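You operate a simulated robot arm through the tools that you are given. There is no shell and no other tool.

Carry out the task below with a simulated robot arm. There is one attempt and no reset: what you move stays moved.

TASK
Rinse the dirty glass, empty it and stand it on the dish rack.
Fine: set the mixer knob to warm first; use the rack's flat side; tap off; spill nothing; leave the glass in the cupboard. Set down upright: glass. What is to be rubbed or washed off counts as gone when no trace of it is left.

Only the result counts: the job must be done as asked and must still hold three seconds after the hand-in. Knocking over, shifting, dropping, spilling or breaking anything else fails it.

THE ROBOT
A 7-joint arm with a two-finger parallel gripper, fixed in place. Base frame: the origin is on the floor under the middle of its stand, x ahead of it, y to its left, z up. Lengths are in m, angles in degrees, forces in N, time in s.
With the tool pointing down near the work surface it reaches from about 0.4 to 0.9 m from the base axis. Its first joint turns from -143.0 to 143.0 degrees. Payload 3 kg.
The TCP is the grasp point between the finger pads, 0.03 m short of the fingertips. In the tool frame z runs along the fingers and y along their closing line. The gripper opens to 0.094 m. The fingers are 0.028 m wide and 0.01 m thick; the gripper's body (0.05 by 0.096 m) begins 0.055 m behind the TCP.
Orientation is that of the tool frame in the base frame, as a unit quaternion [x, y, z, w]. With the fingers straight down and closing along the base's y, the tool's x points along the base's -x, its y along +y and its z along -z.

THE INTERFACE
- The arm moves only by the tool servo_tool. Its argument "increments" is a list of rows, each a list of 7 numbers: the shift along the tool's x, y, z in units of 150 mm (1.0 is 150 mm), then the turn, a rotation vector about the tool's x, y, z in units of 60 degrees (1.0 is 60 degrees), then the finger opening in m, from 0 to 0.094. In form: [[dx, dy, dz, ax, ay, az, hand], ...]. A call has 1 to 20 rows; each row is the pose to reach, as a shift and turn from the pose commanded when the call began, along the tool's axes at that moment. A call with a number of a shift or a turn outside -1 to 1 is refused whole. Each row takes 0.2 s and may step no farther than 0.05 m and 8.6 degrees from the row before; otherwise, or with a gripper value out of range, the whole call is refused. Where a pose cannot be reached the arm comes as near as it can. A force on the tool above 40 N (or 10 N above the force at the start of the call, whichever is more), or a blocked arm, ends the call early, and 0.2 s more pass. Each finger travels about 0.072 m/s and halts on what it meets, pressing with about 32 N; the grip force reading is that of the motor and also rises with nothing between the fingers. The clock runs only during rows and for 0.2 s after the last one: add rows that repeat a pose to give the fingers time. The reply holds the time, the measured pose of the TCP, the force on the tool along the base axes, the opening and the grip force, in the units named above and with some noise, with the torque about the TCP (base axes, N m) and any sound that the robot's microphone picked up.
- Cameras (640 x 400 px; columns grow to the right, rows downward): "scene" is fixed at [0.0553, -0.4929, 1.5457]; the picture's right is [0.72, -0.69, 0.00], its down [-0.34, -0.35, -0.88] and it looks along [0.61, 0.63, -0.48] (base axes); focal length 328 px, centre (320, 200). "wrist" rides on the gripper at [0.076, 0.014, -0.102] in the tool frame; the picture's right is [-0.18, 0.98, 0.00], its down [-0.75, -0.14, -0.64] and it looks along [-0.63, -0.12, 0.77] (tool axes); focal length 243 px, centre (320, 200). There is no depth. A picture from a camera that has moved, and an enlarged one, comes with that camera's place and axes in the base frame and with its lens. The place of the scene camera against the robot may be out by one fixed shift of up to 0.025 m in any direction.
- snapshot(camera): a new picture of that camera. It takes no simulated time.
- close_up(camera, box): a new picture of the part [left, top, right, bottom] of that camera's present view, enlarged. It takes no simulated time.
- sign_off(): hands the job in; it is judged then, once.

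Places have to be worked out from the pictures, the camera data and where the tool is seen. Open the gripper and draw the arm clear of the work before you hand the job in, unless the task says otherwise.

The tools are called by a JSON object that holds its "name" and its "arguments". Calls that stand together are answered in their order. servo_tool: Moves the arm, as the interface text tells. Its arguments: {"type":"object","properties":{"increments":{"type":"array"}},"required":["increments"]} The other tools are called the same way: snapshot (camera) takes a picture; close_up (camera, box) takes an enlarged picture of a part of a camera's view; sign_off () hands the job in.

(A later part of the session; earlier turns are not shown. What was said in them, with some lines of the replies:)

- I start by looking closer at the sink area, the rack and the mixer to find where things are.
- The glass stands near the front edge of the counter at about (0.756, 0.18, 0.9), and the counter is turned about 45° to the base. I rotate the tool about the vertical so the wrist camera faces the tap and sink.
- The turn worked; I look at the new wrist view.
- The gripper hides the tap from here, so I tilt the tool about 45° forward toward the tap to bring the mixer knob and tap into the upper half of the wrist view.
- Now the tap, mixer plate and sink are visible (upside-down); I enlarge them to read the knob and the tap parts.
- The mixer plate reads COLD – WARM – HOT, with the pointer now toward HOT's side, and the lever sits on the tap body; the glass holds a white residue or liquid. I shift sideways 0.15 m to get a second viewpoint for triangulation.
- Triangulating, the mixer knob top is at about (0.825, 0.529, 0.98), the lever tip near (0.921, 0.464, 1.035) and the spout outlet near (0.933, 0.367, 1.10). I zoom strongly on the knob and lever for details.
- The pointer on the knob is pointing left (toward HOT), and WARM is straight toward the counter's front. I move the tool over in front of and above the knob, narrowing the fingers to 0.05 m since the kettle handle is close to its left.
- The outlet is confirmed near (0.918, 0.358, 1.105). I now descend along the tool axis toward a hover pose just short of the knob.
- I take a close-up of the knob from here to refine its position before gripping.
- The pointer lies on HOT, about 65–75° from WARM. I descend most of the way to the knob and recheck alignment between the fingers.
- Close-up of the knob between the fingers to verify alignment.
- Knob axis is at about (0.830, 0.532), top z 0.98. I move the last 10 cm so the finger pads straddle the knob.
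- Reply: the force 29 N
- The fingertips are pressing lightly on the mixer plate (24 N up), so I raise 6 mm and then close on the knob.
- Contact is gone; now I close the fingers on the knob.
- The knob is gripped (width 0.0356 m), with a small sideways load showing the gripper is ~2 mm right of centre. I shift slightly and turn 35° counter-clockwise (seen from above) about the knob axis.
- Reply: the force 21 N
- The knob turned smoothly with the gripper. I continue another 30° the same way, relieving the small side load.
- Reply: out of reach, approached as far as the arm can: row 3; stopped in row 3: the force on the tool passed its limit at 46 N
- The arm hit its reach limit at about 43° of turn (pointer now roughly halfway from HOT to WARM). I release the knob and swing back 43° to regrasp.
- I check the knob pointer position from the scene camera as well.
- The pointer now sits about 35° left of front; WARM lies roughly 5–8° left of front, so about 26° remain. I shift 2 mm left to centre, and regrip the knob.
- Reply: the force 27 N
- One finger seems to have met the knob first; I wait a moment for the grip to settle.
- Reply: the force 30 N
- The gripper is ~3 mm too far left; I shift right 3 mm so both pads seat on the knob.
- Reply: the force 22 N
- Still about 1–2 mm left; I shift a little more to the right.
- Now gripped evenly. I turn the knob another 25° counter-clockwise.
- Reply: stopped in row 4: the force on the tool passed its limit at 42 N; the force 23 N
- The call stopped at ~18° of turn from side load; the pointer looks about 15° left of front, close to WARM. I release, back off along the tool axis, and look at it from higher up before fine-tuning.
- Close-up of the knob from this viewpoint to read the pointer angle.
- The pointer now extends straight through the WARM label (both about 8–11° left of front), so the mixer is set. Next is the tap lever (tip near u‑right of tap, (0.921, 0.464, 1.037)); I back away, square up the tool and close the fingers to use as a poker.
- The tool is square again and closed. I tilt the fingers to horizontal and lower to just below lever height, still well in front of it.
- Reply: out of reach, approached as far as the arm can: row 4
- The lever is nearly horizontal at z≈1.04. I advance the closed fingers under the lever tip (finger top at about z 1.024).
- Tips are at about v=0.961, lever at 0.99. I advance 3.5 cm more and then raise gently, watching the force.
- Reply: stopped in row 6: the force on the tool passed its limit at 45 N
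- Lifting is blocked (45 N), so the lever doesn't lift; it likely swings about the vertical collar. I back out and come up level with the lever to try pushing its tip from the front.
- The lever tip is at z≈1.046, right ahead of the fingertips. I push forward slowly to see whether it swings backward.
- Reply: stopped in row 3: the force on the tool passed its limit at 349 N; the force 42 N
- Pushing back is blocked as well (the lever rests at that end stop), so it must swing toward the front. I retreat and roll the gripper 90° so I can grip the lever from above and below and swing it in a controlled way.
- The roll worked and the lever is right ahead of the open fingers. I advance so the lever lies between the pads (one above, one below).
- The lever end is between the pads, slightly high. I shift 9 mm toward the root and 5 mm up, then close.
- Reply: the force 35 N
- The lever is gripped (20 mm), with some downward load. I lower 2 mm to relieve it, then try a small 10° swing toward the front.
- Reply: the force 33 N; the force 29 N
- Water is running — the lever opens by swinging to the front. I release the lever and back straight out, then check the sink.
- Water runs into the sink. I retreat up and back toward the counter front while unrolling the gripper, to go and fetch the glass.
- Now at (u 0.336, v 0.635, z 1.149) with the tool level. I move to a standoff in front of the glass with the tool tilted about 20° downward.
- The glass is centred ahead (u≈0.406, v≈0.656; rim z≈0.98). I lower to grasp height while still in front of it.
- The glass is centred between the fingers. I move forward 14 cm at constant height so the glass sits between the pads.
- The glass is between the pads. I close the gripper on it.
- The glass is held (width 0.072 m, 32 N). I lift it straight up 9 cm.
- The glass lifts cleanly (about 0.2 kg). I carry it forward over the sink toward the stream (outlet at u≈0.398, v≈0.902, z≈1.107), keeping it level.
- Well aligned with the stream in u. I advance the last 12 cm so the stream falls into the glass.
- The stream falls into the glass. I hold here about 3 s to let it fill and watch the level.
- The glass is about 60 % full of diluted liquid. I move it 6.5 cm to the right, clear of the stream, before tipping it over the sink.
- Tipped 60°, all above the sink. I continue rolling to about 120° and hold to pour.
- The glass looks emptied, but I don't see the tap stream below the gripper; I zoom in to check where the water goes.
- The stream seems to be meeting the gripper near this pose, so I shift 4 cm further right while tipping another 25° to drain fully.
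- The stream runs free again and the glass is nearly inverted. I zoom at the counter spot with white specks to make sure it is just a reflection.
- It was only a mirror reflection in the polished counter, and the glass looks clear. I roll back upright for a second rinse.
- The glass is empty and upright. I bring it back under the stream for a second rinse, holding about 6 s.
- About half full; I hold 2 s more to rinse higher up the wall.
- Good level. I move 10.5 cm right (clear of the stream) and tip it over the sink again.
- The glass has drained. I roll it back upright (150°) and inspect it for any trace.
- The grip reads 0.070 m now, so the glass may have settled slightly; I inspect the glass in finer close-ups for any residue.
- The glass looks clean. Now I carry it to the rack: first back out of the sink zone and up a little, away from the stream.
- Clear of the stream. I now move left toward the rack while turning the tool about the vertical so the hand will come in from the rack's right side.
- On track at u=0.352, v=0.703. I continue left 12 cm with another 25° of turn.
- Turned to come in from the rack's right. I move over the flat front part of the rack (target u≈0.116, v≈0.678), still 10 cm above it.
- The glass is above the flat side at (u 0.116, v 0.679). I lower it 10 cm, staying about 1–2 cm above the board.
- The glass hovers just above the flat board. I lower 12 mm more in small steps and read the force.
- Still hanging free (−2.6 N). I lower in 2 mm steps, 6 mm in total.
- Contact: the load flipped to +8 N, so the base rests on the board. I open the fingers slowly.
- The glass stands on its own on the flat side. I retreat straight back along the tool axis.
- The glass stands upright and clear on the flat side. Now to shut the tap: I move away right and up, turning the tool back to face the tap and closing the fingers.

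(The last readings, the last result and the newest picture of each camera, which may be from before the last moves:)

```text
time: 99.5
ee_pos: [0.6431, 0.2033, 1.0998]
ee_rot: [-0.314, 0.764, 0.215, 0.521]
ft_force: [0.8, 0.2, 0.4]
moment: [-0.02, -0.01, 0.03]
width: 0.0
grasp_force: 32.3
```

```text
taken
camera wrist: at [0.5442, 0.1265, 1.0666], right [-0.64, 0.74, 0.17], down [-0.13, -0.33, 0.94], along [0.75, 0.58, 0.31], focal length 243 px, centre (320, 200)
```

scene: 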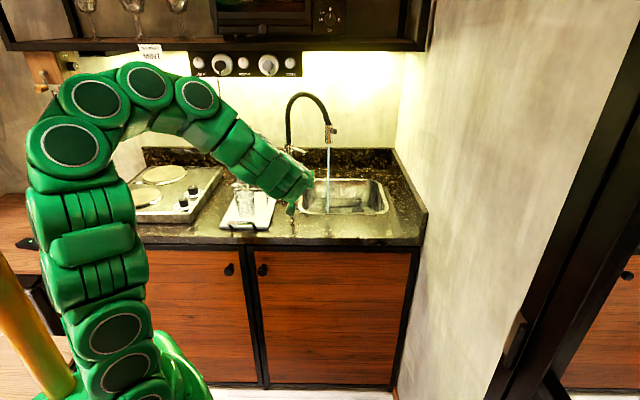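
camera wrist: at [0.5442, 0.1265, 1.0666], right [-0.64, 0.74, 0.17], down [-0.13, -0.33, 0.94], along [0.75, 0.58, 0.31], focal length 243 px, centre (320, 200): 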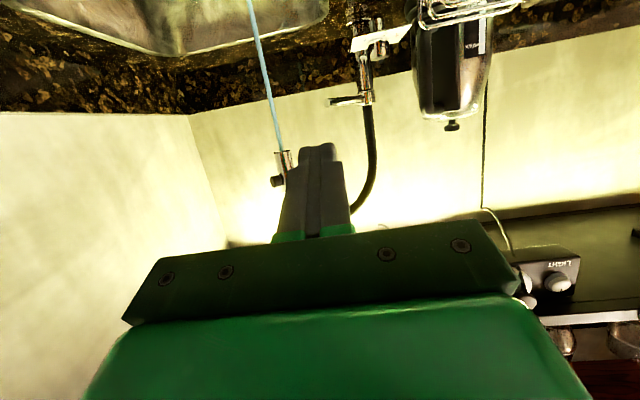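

I level the tool and bring the closed fingers to lever height, well in front of it.

{"name": "servo_tool", "arguments": {"increments": [[0.008, 0.012, 0.19, 0, -0.068, 0, 0.0], [0.017, 0.024, 0.38, 0, -0.137, 0, 0.0], [0.025, 0.036, 0.57, 0, -0.205, 0, 0.0], [0.034, 0.048, 0.76, 0, -0.274, 0, 0.0], [0.042, 0.06, 0.948, 0, -0.342, 0, 0.0], [0.042, 0.06, 0.948, 0, -0.342, 0, 0.0]]}}

{"name": "snapshot", "arguments": {"camera": "wrist"}}

{"name": "close_up", "arguments": {"camera": "scene", "box": [210, 80, 410, 240]}}

```text
time: 100.9
ee_pos: [0.7276, 0.3018, 1.0414]
ee_rot: [-0.271, 0.658, 0.268, 0.649]
ft_force: [0.7, 0.3, -0.6]
moment: [-0.01, -0.03, 0.02]
width: 0.0
grasp_force: 32.2
```

```text
taken
camera wrist: at [0.6435, 0.238, 0.9669], right [-0.69, 0.7, 0.19], down [-0.35, -0.55, 0.76], along [0.63, 0.46, 0.62], focal length 243 px, centre (320, 200)
```

wrist: 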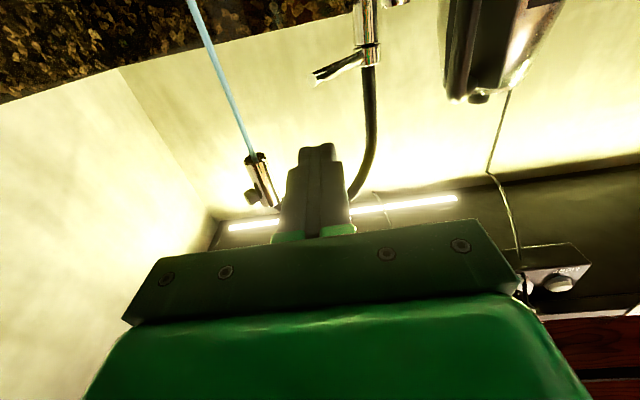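

```text
2.50 times, centred on (310, 160) of scene
camera zoom: at [0.0553, -0.4929, 1.5457], right [0.72, -0.69, 0.0], down [-0.34, -0.35, -0.88], along [0.61, 0.63, -0.48], focal length 821 px, centre (345, 300)
```

zoom: 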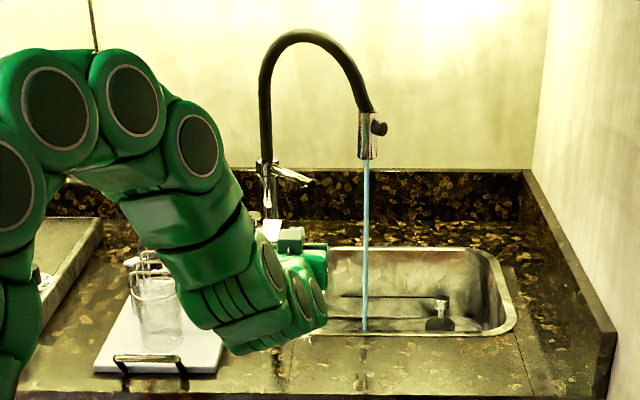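

The lever is ahead, swung forward. I advance 15 cm, stopping ~4 cm short of it.

{"name": "servo_tool", "arguments": {"increments": [[0, 0, 0.22, 0, 0, 0, 0.0], [0, 0, 0.45, 0, 0, 0, 0.0], [0, 0, 0.68, 0, 0, 0, 0.0], [0, 0, 0.88, 0, 0, 0, 0.0], [0, 0, 0.97, 0, 0, 0, 0.0], [0, 0, 0.97, 0, 0, 0, 0.0]]}}

{"name": "close_up", "arguments": {"camera": "wrist", "box": [200, 0, 440, 240]}}

```text
time: 102.3
ee_pos: [0.8304, 0.4053, 1.0392]
ee_rot: [-0.271, 0.659, 0.268, 0.648]
ft_force: [0.6, 1.4, 0.2]
moment: [0.0, -0.03, 0.01]
width: 0.0001
grasp_force: 32.0
```

```text
1.67 times, centred on (320, 120) of wrist
camera zoom: at [0.7463, 0.3416, 0.965], right [-0.69, 0.7, 0.19], down [-0.35, -0.55, 0.76], along [0.63, 0.46, 0.62], focal length 404 px, centre (320, 333)
```

zoom: 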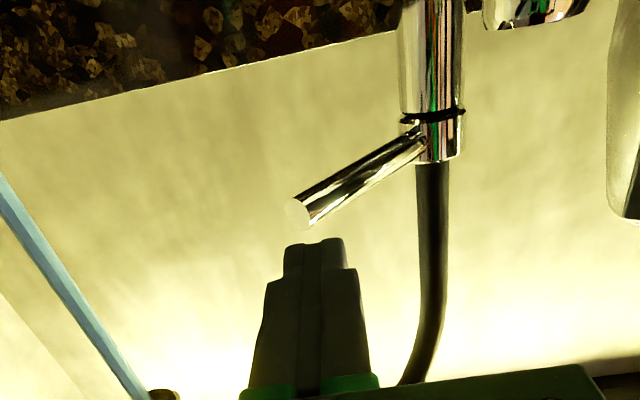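

Lever tip is at about u 0.313, v 0.968. I push it back slowly in 2 mm steps toward its closed stop.

{"name": "servo_tool", "arguments": {"increments": [[0, 0, 0.12, 0, 0, 0, 0.0], [0, 0, 0.24, 0, 0, 0, 0.0], [0, 0, 0.31, 0, 0, 0, 0.0], [0, 0, 0.325, 0, 0, 0, 0.0], [0, 0, 0.34, 0, 0, 0, 0.0], [0, 0, 0.355, 0, 0, 0, 0.0], [0, 0, 0.37, 0, 0, 0, 0.0], [0, 0, 0.385, 0, 0, 0, 0.0], [0, 0, 0.4, 0, 0, 0, 0.0]]}}

{"name": "close_up", "arguments": {"camera": "scene", "box": [270, 90, 400, 220]}}

{"name": "close_up", "arguments": {"camera": "wrist", "box": [200, 0, 440, 240]}}

```text
time: 104.3
ee_pos: [0.8747, 0.4466, 1.0402]
ee_rot: [-0.271, 0.659, 0.268, 0.648]
ft_force: [-1.0, 0.2, 0.0]
moment: [-0.02, 0.02, 0.01]
width: 0.0001
grasp_force: 32.5
```

```text
3.08 times, centred on (335, 155) of scene
camera zoom: at [0.0553, -0.4929, 1.5457], right [0.72, -0.69, 0.0], down [-0.34, -0.35, -0.88], along [0.61, 0.63, -0.48], focal length 1010 px, centre (274, 338)
```

zoom: 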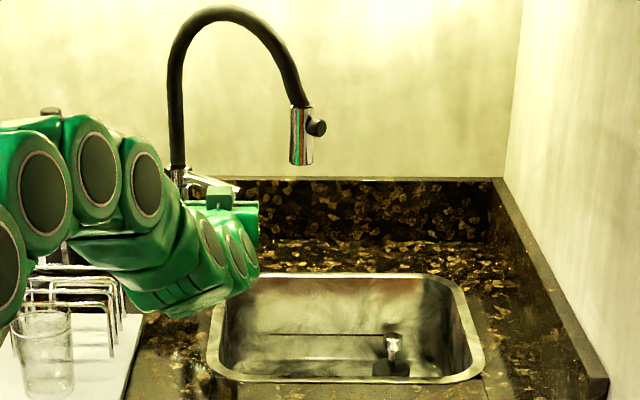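

```text
1.67 times, centred on (320, 120) of wrist
camera zoom: at [0.7895, 0.383, 0.9648], right [-0.69, 0.7, 0.19], down [-0.35, -0.55, 0.76], along [0.63, 0.46, 0.62], focal length 404 px, centre (320, 333)
```

zoom: 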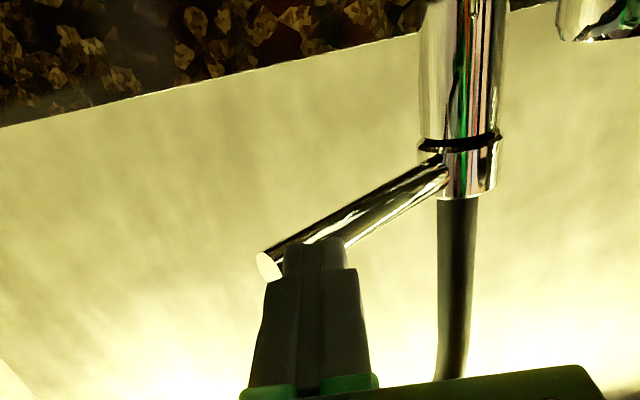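

The water has stopped. I push a few more millimetres in 1 mm steps to make sure the lever is fully at its stop.

{"name": "servo_tool", "arguments": {"increments": [[0, 0, 0.007, 0, 0, 0, 0.0], [0, 0, 0.014, 0, 0, 0, 0.0], [0, 0, 0.021, 0, 0, 0, 0.0]]}}

```text
time: 105.1
ee_pos: [0.8766, 0.4484, 1.0379]
ee_rot: [-0.27, 0.659, 0.267, 0.649]
ft_force: [-14.6, -14.9, 1.5]
moment: [0.02, -0.07, -0.19]
width: 0.0
grasp_force: 31.6
```

21 N of resistance: the lever is at its closed stop. I retreat from the tap.

{"name": "servo_tool", "arguments": {"increments": [[0, 0, -0.03, 0, 0, 0, 0.0], [0, 0, -0.2, 0, 0, 0, 0.0], [0, 0, -0.45, 0, 0, 0, 0.0], [0, 0, -0.7, 0, 0, 0, 0.0], [0, 0, -0.95, 0, 0, 0, 0.0], [0, 0, -1.0, 0, 0, 0, 0.0]]}}

{"name": "servo_tool", "arguments": {"increments": [[-0.2, 0, -0.1, 0, 0.1, 0, 0.02], [-0.45, 0, -0.25, 0, 0.22, 0, 0.04], [-0.7, 0, -0.4, 0, 0.34, 0, 0.06], [-0.9, 0, -0.55, 0, 0.46, 0, 0.08], [-1.0, 0, -0.7, 0, 0.58, 0, 0.094], [-1.0, 0, -0.85, 0, 0.7, 0, 0.094], [-1.0, 0, -0.95, 0, 0.75, 0, 0.094]]}}

{"name": "snapshot", "arguments": {"camera": "scene"}}

{"name": "snapshot", "arguments": {"camera": "wrist"}}

```text
time: 106.5
ee_pos: [0.7688, 0.3431, 1.0409]
ee_rot: [-0.271, 0.659, 0.268, 0.648]
ft_force: [0.7, -0.4, -0.5]
moment: [-0.01, 0.0, -0.03]
width: 0.0
grasp_force: 32.1
```

```text
time: 108.1
ee_pos: [0.6703, 0.2434, 1.1924]
ee_rot: [-0.352, 0.858, 0.142, 0.347]
ft_force: [-0.5, -0.3, 0.9]
moment: [0.0, -0.01, -0.02]
width: 0.0941
grasp_force: 0.1
```

```text
taken
```

scene: 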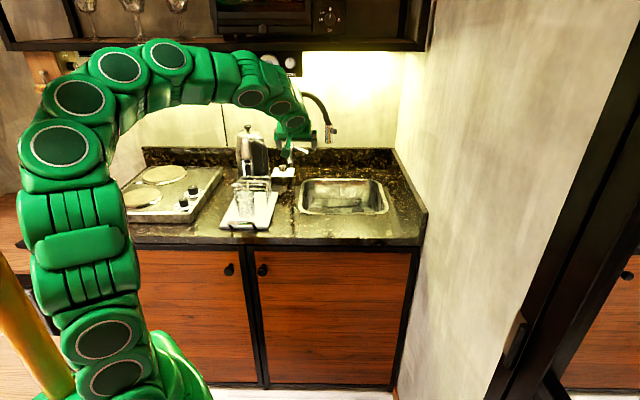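

```text
taken
camera wrist: at [0.5698, 0.1648, 1.2137], right [-0.6, 0.79, 0.13], down [0.17, -0.03, 0.98], along [0.78, 0.61, -0.11], focal length 243 px, centre (320, 200)
```

wrist: 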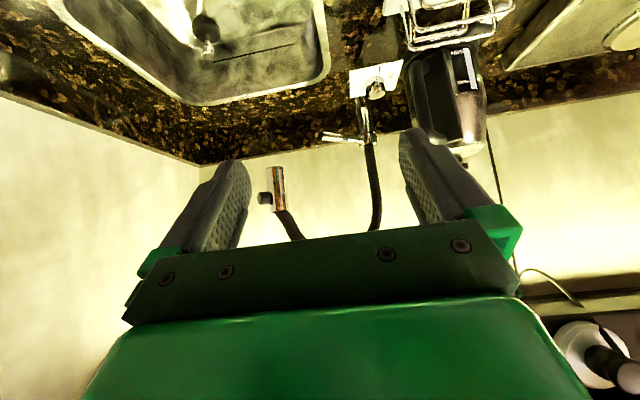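

Tap is off. I check the glass, mixer knob, and sink in close-ups.

{"name": "close_up", "arguments": {"camera": "scene", "box": [215, 170, 285, 235]}}

{"name": "close_up", "arguments": {"camera": "wrist", "box": [340, 50, 420, 110]}}

{"name": "close_up", "arguments": {"camera": "scene", "box": [285, 160, 405, 240]}}

{"name": "close_up", "arguments": {"camera": "wrist", "box": [50, 0, 350, 160]}}

```text
6.15 times, centred on (250, 202) of scene
camera zoom: at [0.0553, -0.4929, 1.5457], right [0.72, -0.69, 0.0], down [-0.34, -0.35, -0.88], along [0.61, 0.63, -0.48], focal length 2020 px, centre (751, 185)
```

zoom: 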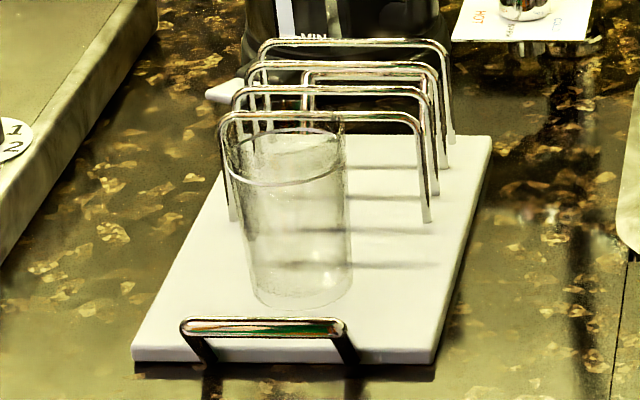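

```text
6.67 times, centred on (380, 80) of wrist
camera zoom: at [0.5698, 0.1648, 1.2137], right [-0.6, 0.79, 0.13], down [0.17, -0.03, 0.98], along [0.78, 0.61, -0.11], focal length 1618 px, centre (-80, 1000)
```

zoom: 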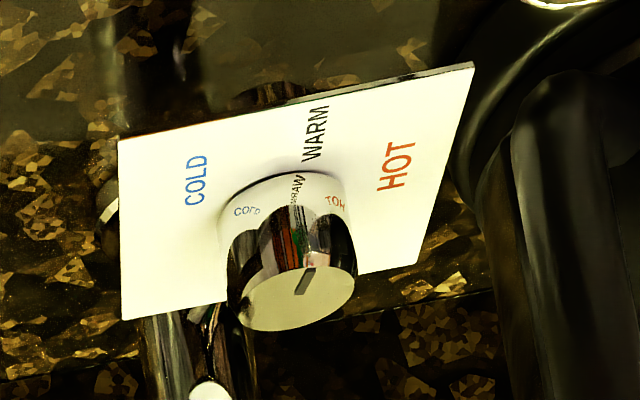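

```text
5.00 times, centred on (345, 200) of scene
camera zoom: at [0.0553, -0.4929, 1.5457], right [0.72, -0.69, 0.0], down [-0.34, -0.35, -0.88], along [0.61, 0.63, -0.48], focal length 1641 px, centre (195, 200)
```

zoom: 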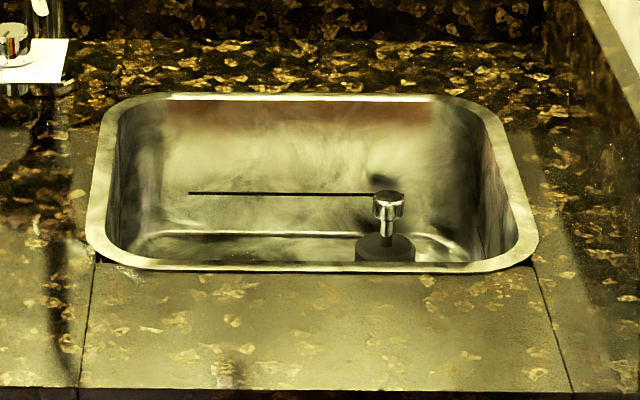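

```text
2.13 times, centred on (200, 80) of wrist
camera zoom: at [0.5698, 0.1648, 1.2137], right [-0.6, 0.79, 0.13], down [0.17, -0.03, 0.98], along [0.78, 0.61, -0.11], focal length 518 px, centre (576, 456)
```

zoom: 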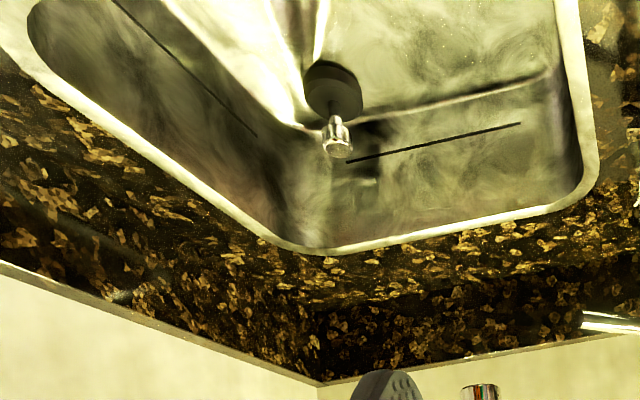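

The knob pointer lines up with WARM and the sink and plug are unchanged. I zoom tighter on the glass to look for any remaining liquid or trace.

{"name": "close_up", "arguments": {"camera": "scene", "box": [234, 184, 260, 224]}}

{"name": "close_up", "arguments": {"camera": "scene", "box": [280, 130, 320, 170]}}

```text
10.00 times, centred on (247, 204) of scene
camera zoom: at [0.0553, -0.4929, 1.5457], right [0.72, -0.69, 0.0], down [-0.34, -0.35, -0.88], along [0.61, 0.63, -0.48], focal length 3282 px, centre (1050, 160)
```

zoom: 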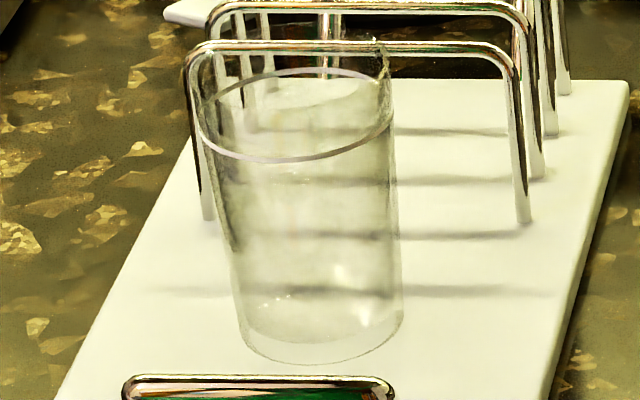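

```text
10.00 times, centred on (300, 150) of scene
camera zoom: at [0.0553, -0.4929, 1.5457], right [0.72, -0.69, 0.0], down [-0.34, -0.35, -0.88], along [0.61, 0.63, -0.48], focal length 3282 px, centre (520, 700)
```

zoom: 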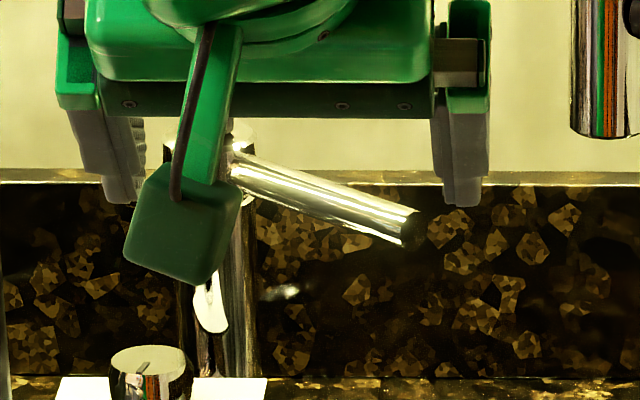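

The glass stands upright with no white left visible. For a final check I move the arm up and back and look down into the glass with the wrist camera.

{"name": "servo_tool", "arguments": {"increments": [[0.03, 0.16, -0.122, 0, 0.12, 0, 0.094], [0.06, 0.33, -0.244, 0, 0.24, 0, 0.094], [0.09, 0.5, -0.366, 0, 0.36, 0, 0.094], [0.12, 0.67, -0.488, 0, 0.48, 0, 0.094], [0.15, 0.84, -0.61, 0, 0.6, 0, 0.094], [0.182, 1.0, -0.733, 0, 0.72, 0, 0.094], [0.182, 1.0, -0.733, 0, 0.72, 0, 0.094]]}}

{"name": "snapshot", "arguments": {"camera": "wrist"}}

{"name": "snapshot", "arguments": {"camera": "scene"}}

```text
time: 109.7
ee_pos: [0.4965, 0.2836, 1.252]
ee_rot: [-0.38, 0.925, 0.003, 0.007]
ft_force: [-0.2, 0.9, 0.5]
moment: [0.02, -0.01, -0.01]
width: 0.094
grasp_force: 0.0
```

```text
taken
camera wrist: at [0.4296, 0.238, 1.3539], right [-0.56, 0.83, 0.0], down [0.63, 0.42, 0.65], along [0.54, 0.37, -0.76], focal length 243 px, centre (320, 200)
```

wrist: 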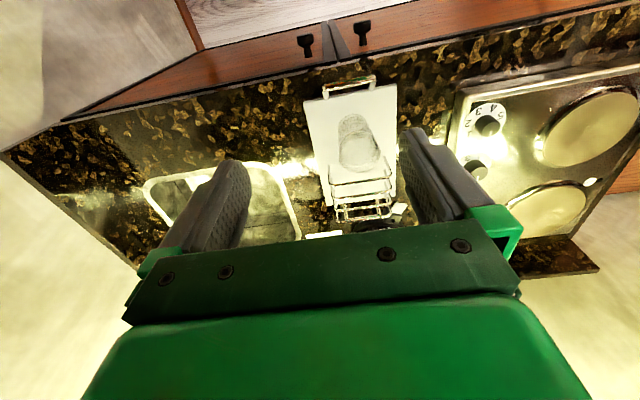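

```text
taken
```

scene: 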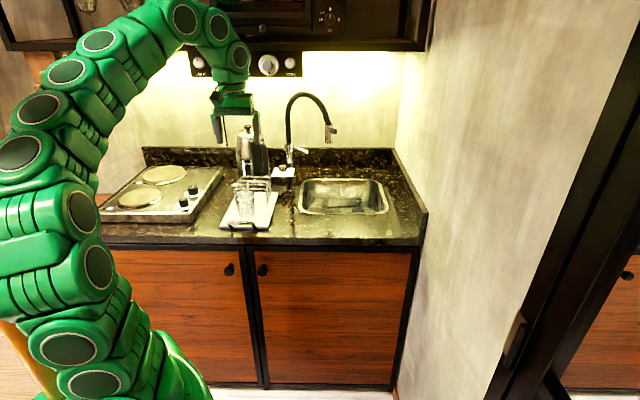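

I zoom into the glass from above and check the counter around.

{"name": "close_up", "arguments": {"camera": "wrist", "box": [320, 90, 410, 190]}}

{"name": "close_up", "arguments": {"camera": "wrist", "box": [60, 60, 340, 250]}}

{"name": "close_up", "arguments": {"camera": "scene", "box": [200, 140, 430, 250]}}

```text
4.00 times, centred on (365, 140) of wrist
camera zoom: at [0.4296, 0.238, 1.3539], right [-0.56, 0.83, 0.0], down [0.63, 0.42, 0.65], along [0.54, 0.37, -0.76], focal length 970 px, centre (140, 440)
```

zoom: 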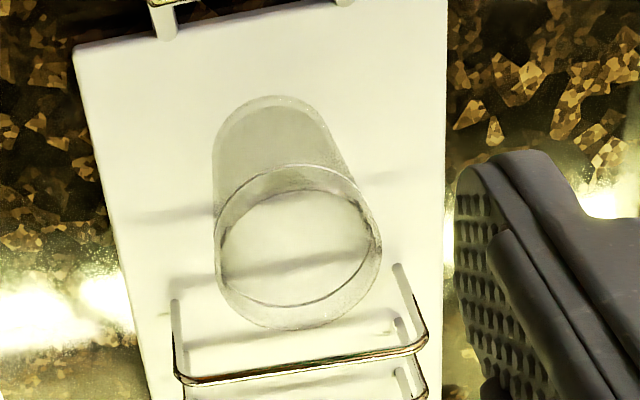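

```text
2.11 times, centred on (200, 155) of wrist
camera zoom: at [0.4296, 0.238, 1.3539], right [-0.56, 0.83, 0.0], down [0.63, 0.42, 0.65], along [0.54, 0.37, -0.76], focal length 511 px, centre (573, 295)
```

zoom: 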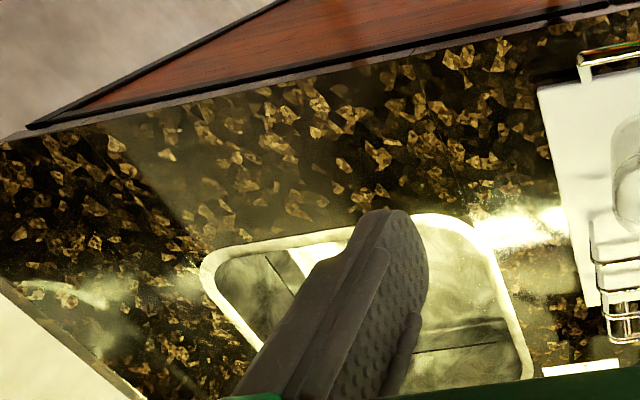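

```text
2.78 times, centred on (315, 195) of scene
camera zoom: at [0.0553, -0.4929, 1.5457], right [0.72, -0.69, 0.0], down [-0.34, -0.35, -0.88], along [0.61, 0.63, -0.48], focal length 913 px, centre (334, 214)
```

zoom: 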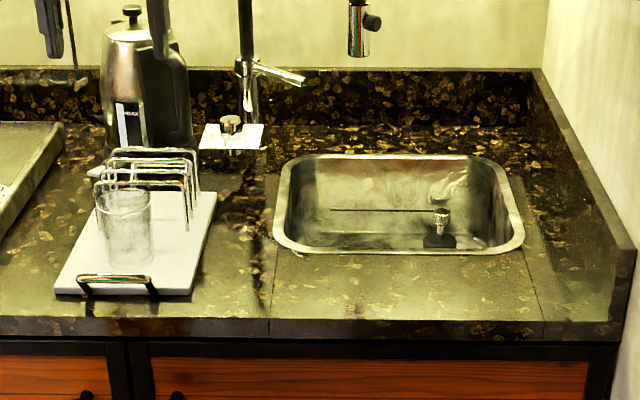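

Everything looks right: the clean, empty glass stands upright on the flat side. I take one last look at the knob and lever from the scene camera.

{"name": "close_up", "arguments": {"camera": "scene", "box": [265, 140, 315, 190]}}

```text
8.00 times, centred on (290, 165) of scene
camera zoom: at [0.0553, -0.4929, 1.5457], right [0.72, -0.69, 0.0], down [-0.34, -0.35, -0.88], along [0.61, 0.63, -0.48], focal length 2626 px, centre (560, 480)
```

zoom: 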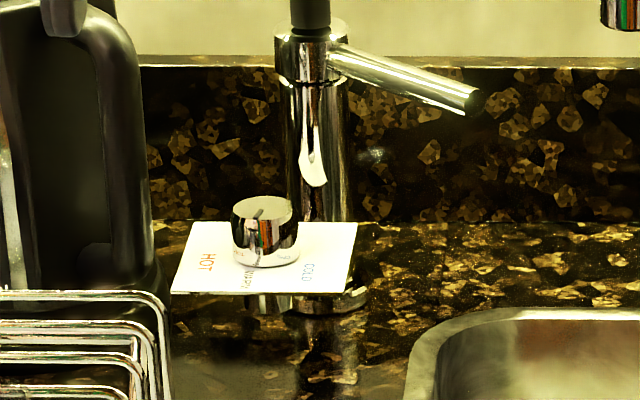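

The lever is back in its original closed position, the pointer is on WARM, the glass is clean and upright on the rack's flat side, and the arm is clear with the gripper open. I hand in.

{"name": "sign_off", "arguments": {}}

```text
The job is handed in.
```

The glass has been rinsed twice, emptied and set upright on the flat side of the rack, and I've handed the job in. I don't have the verdict yet.

- **Mixer:** I turned the knob from HOT to WARM before opening the tap. The pointer lines up with the WARM label to within about 5°, which is as finely as I could read it.
- **Rinse:** I filled the glass to a bit over half under the tap and poured it out over the sink, twice. A last look from above showed no milk or liquid left in it.
- **Tap:** The water stopped, and the lever is back against its closed stop.
- **Spills:** I saw none on the counter. During the first pour, the stream seemed to hit the gripper for a few seconds. I moved away, and the counter looked dry in later views.
- **Hard bump:** While finding out which way the lever turns, I pushed it the wrong way and the force reading spiked to 349 N. The lever worked normally afterwards and nothing looks damaged.

The cupboard glass was left alone, and nothing else looked out of place. The arm is clear with the gripper open.
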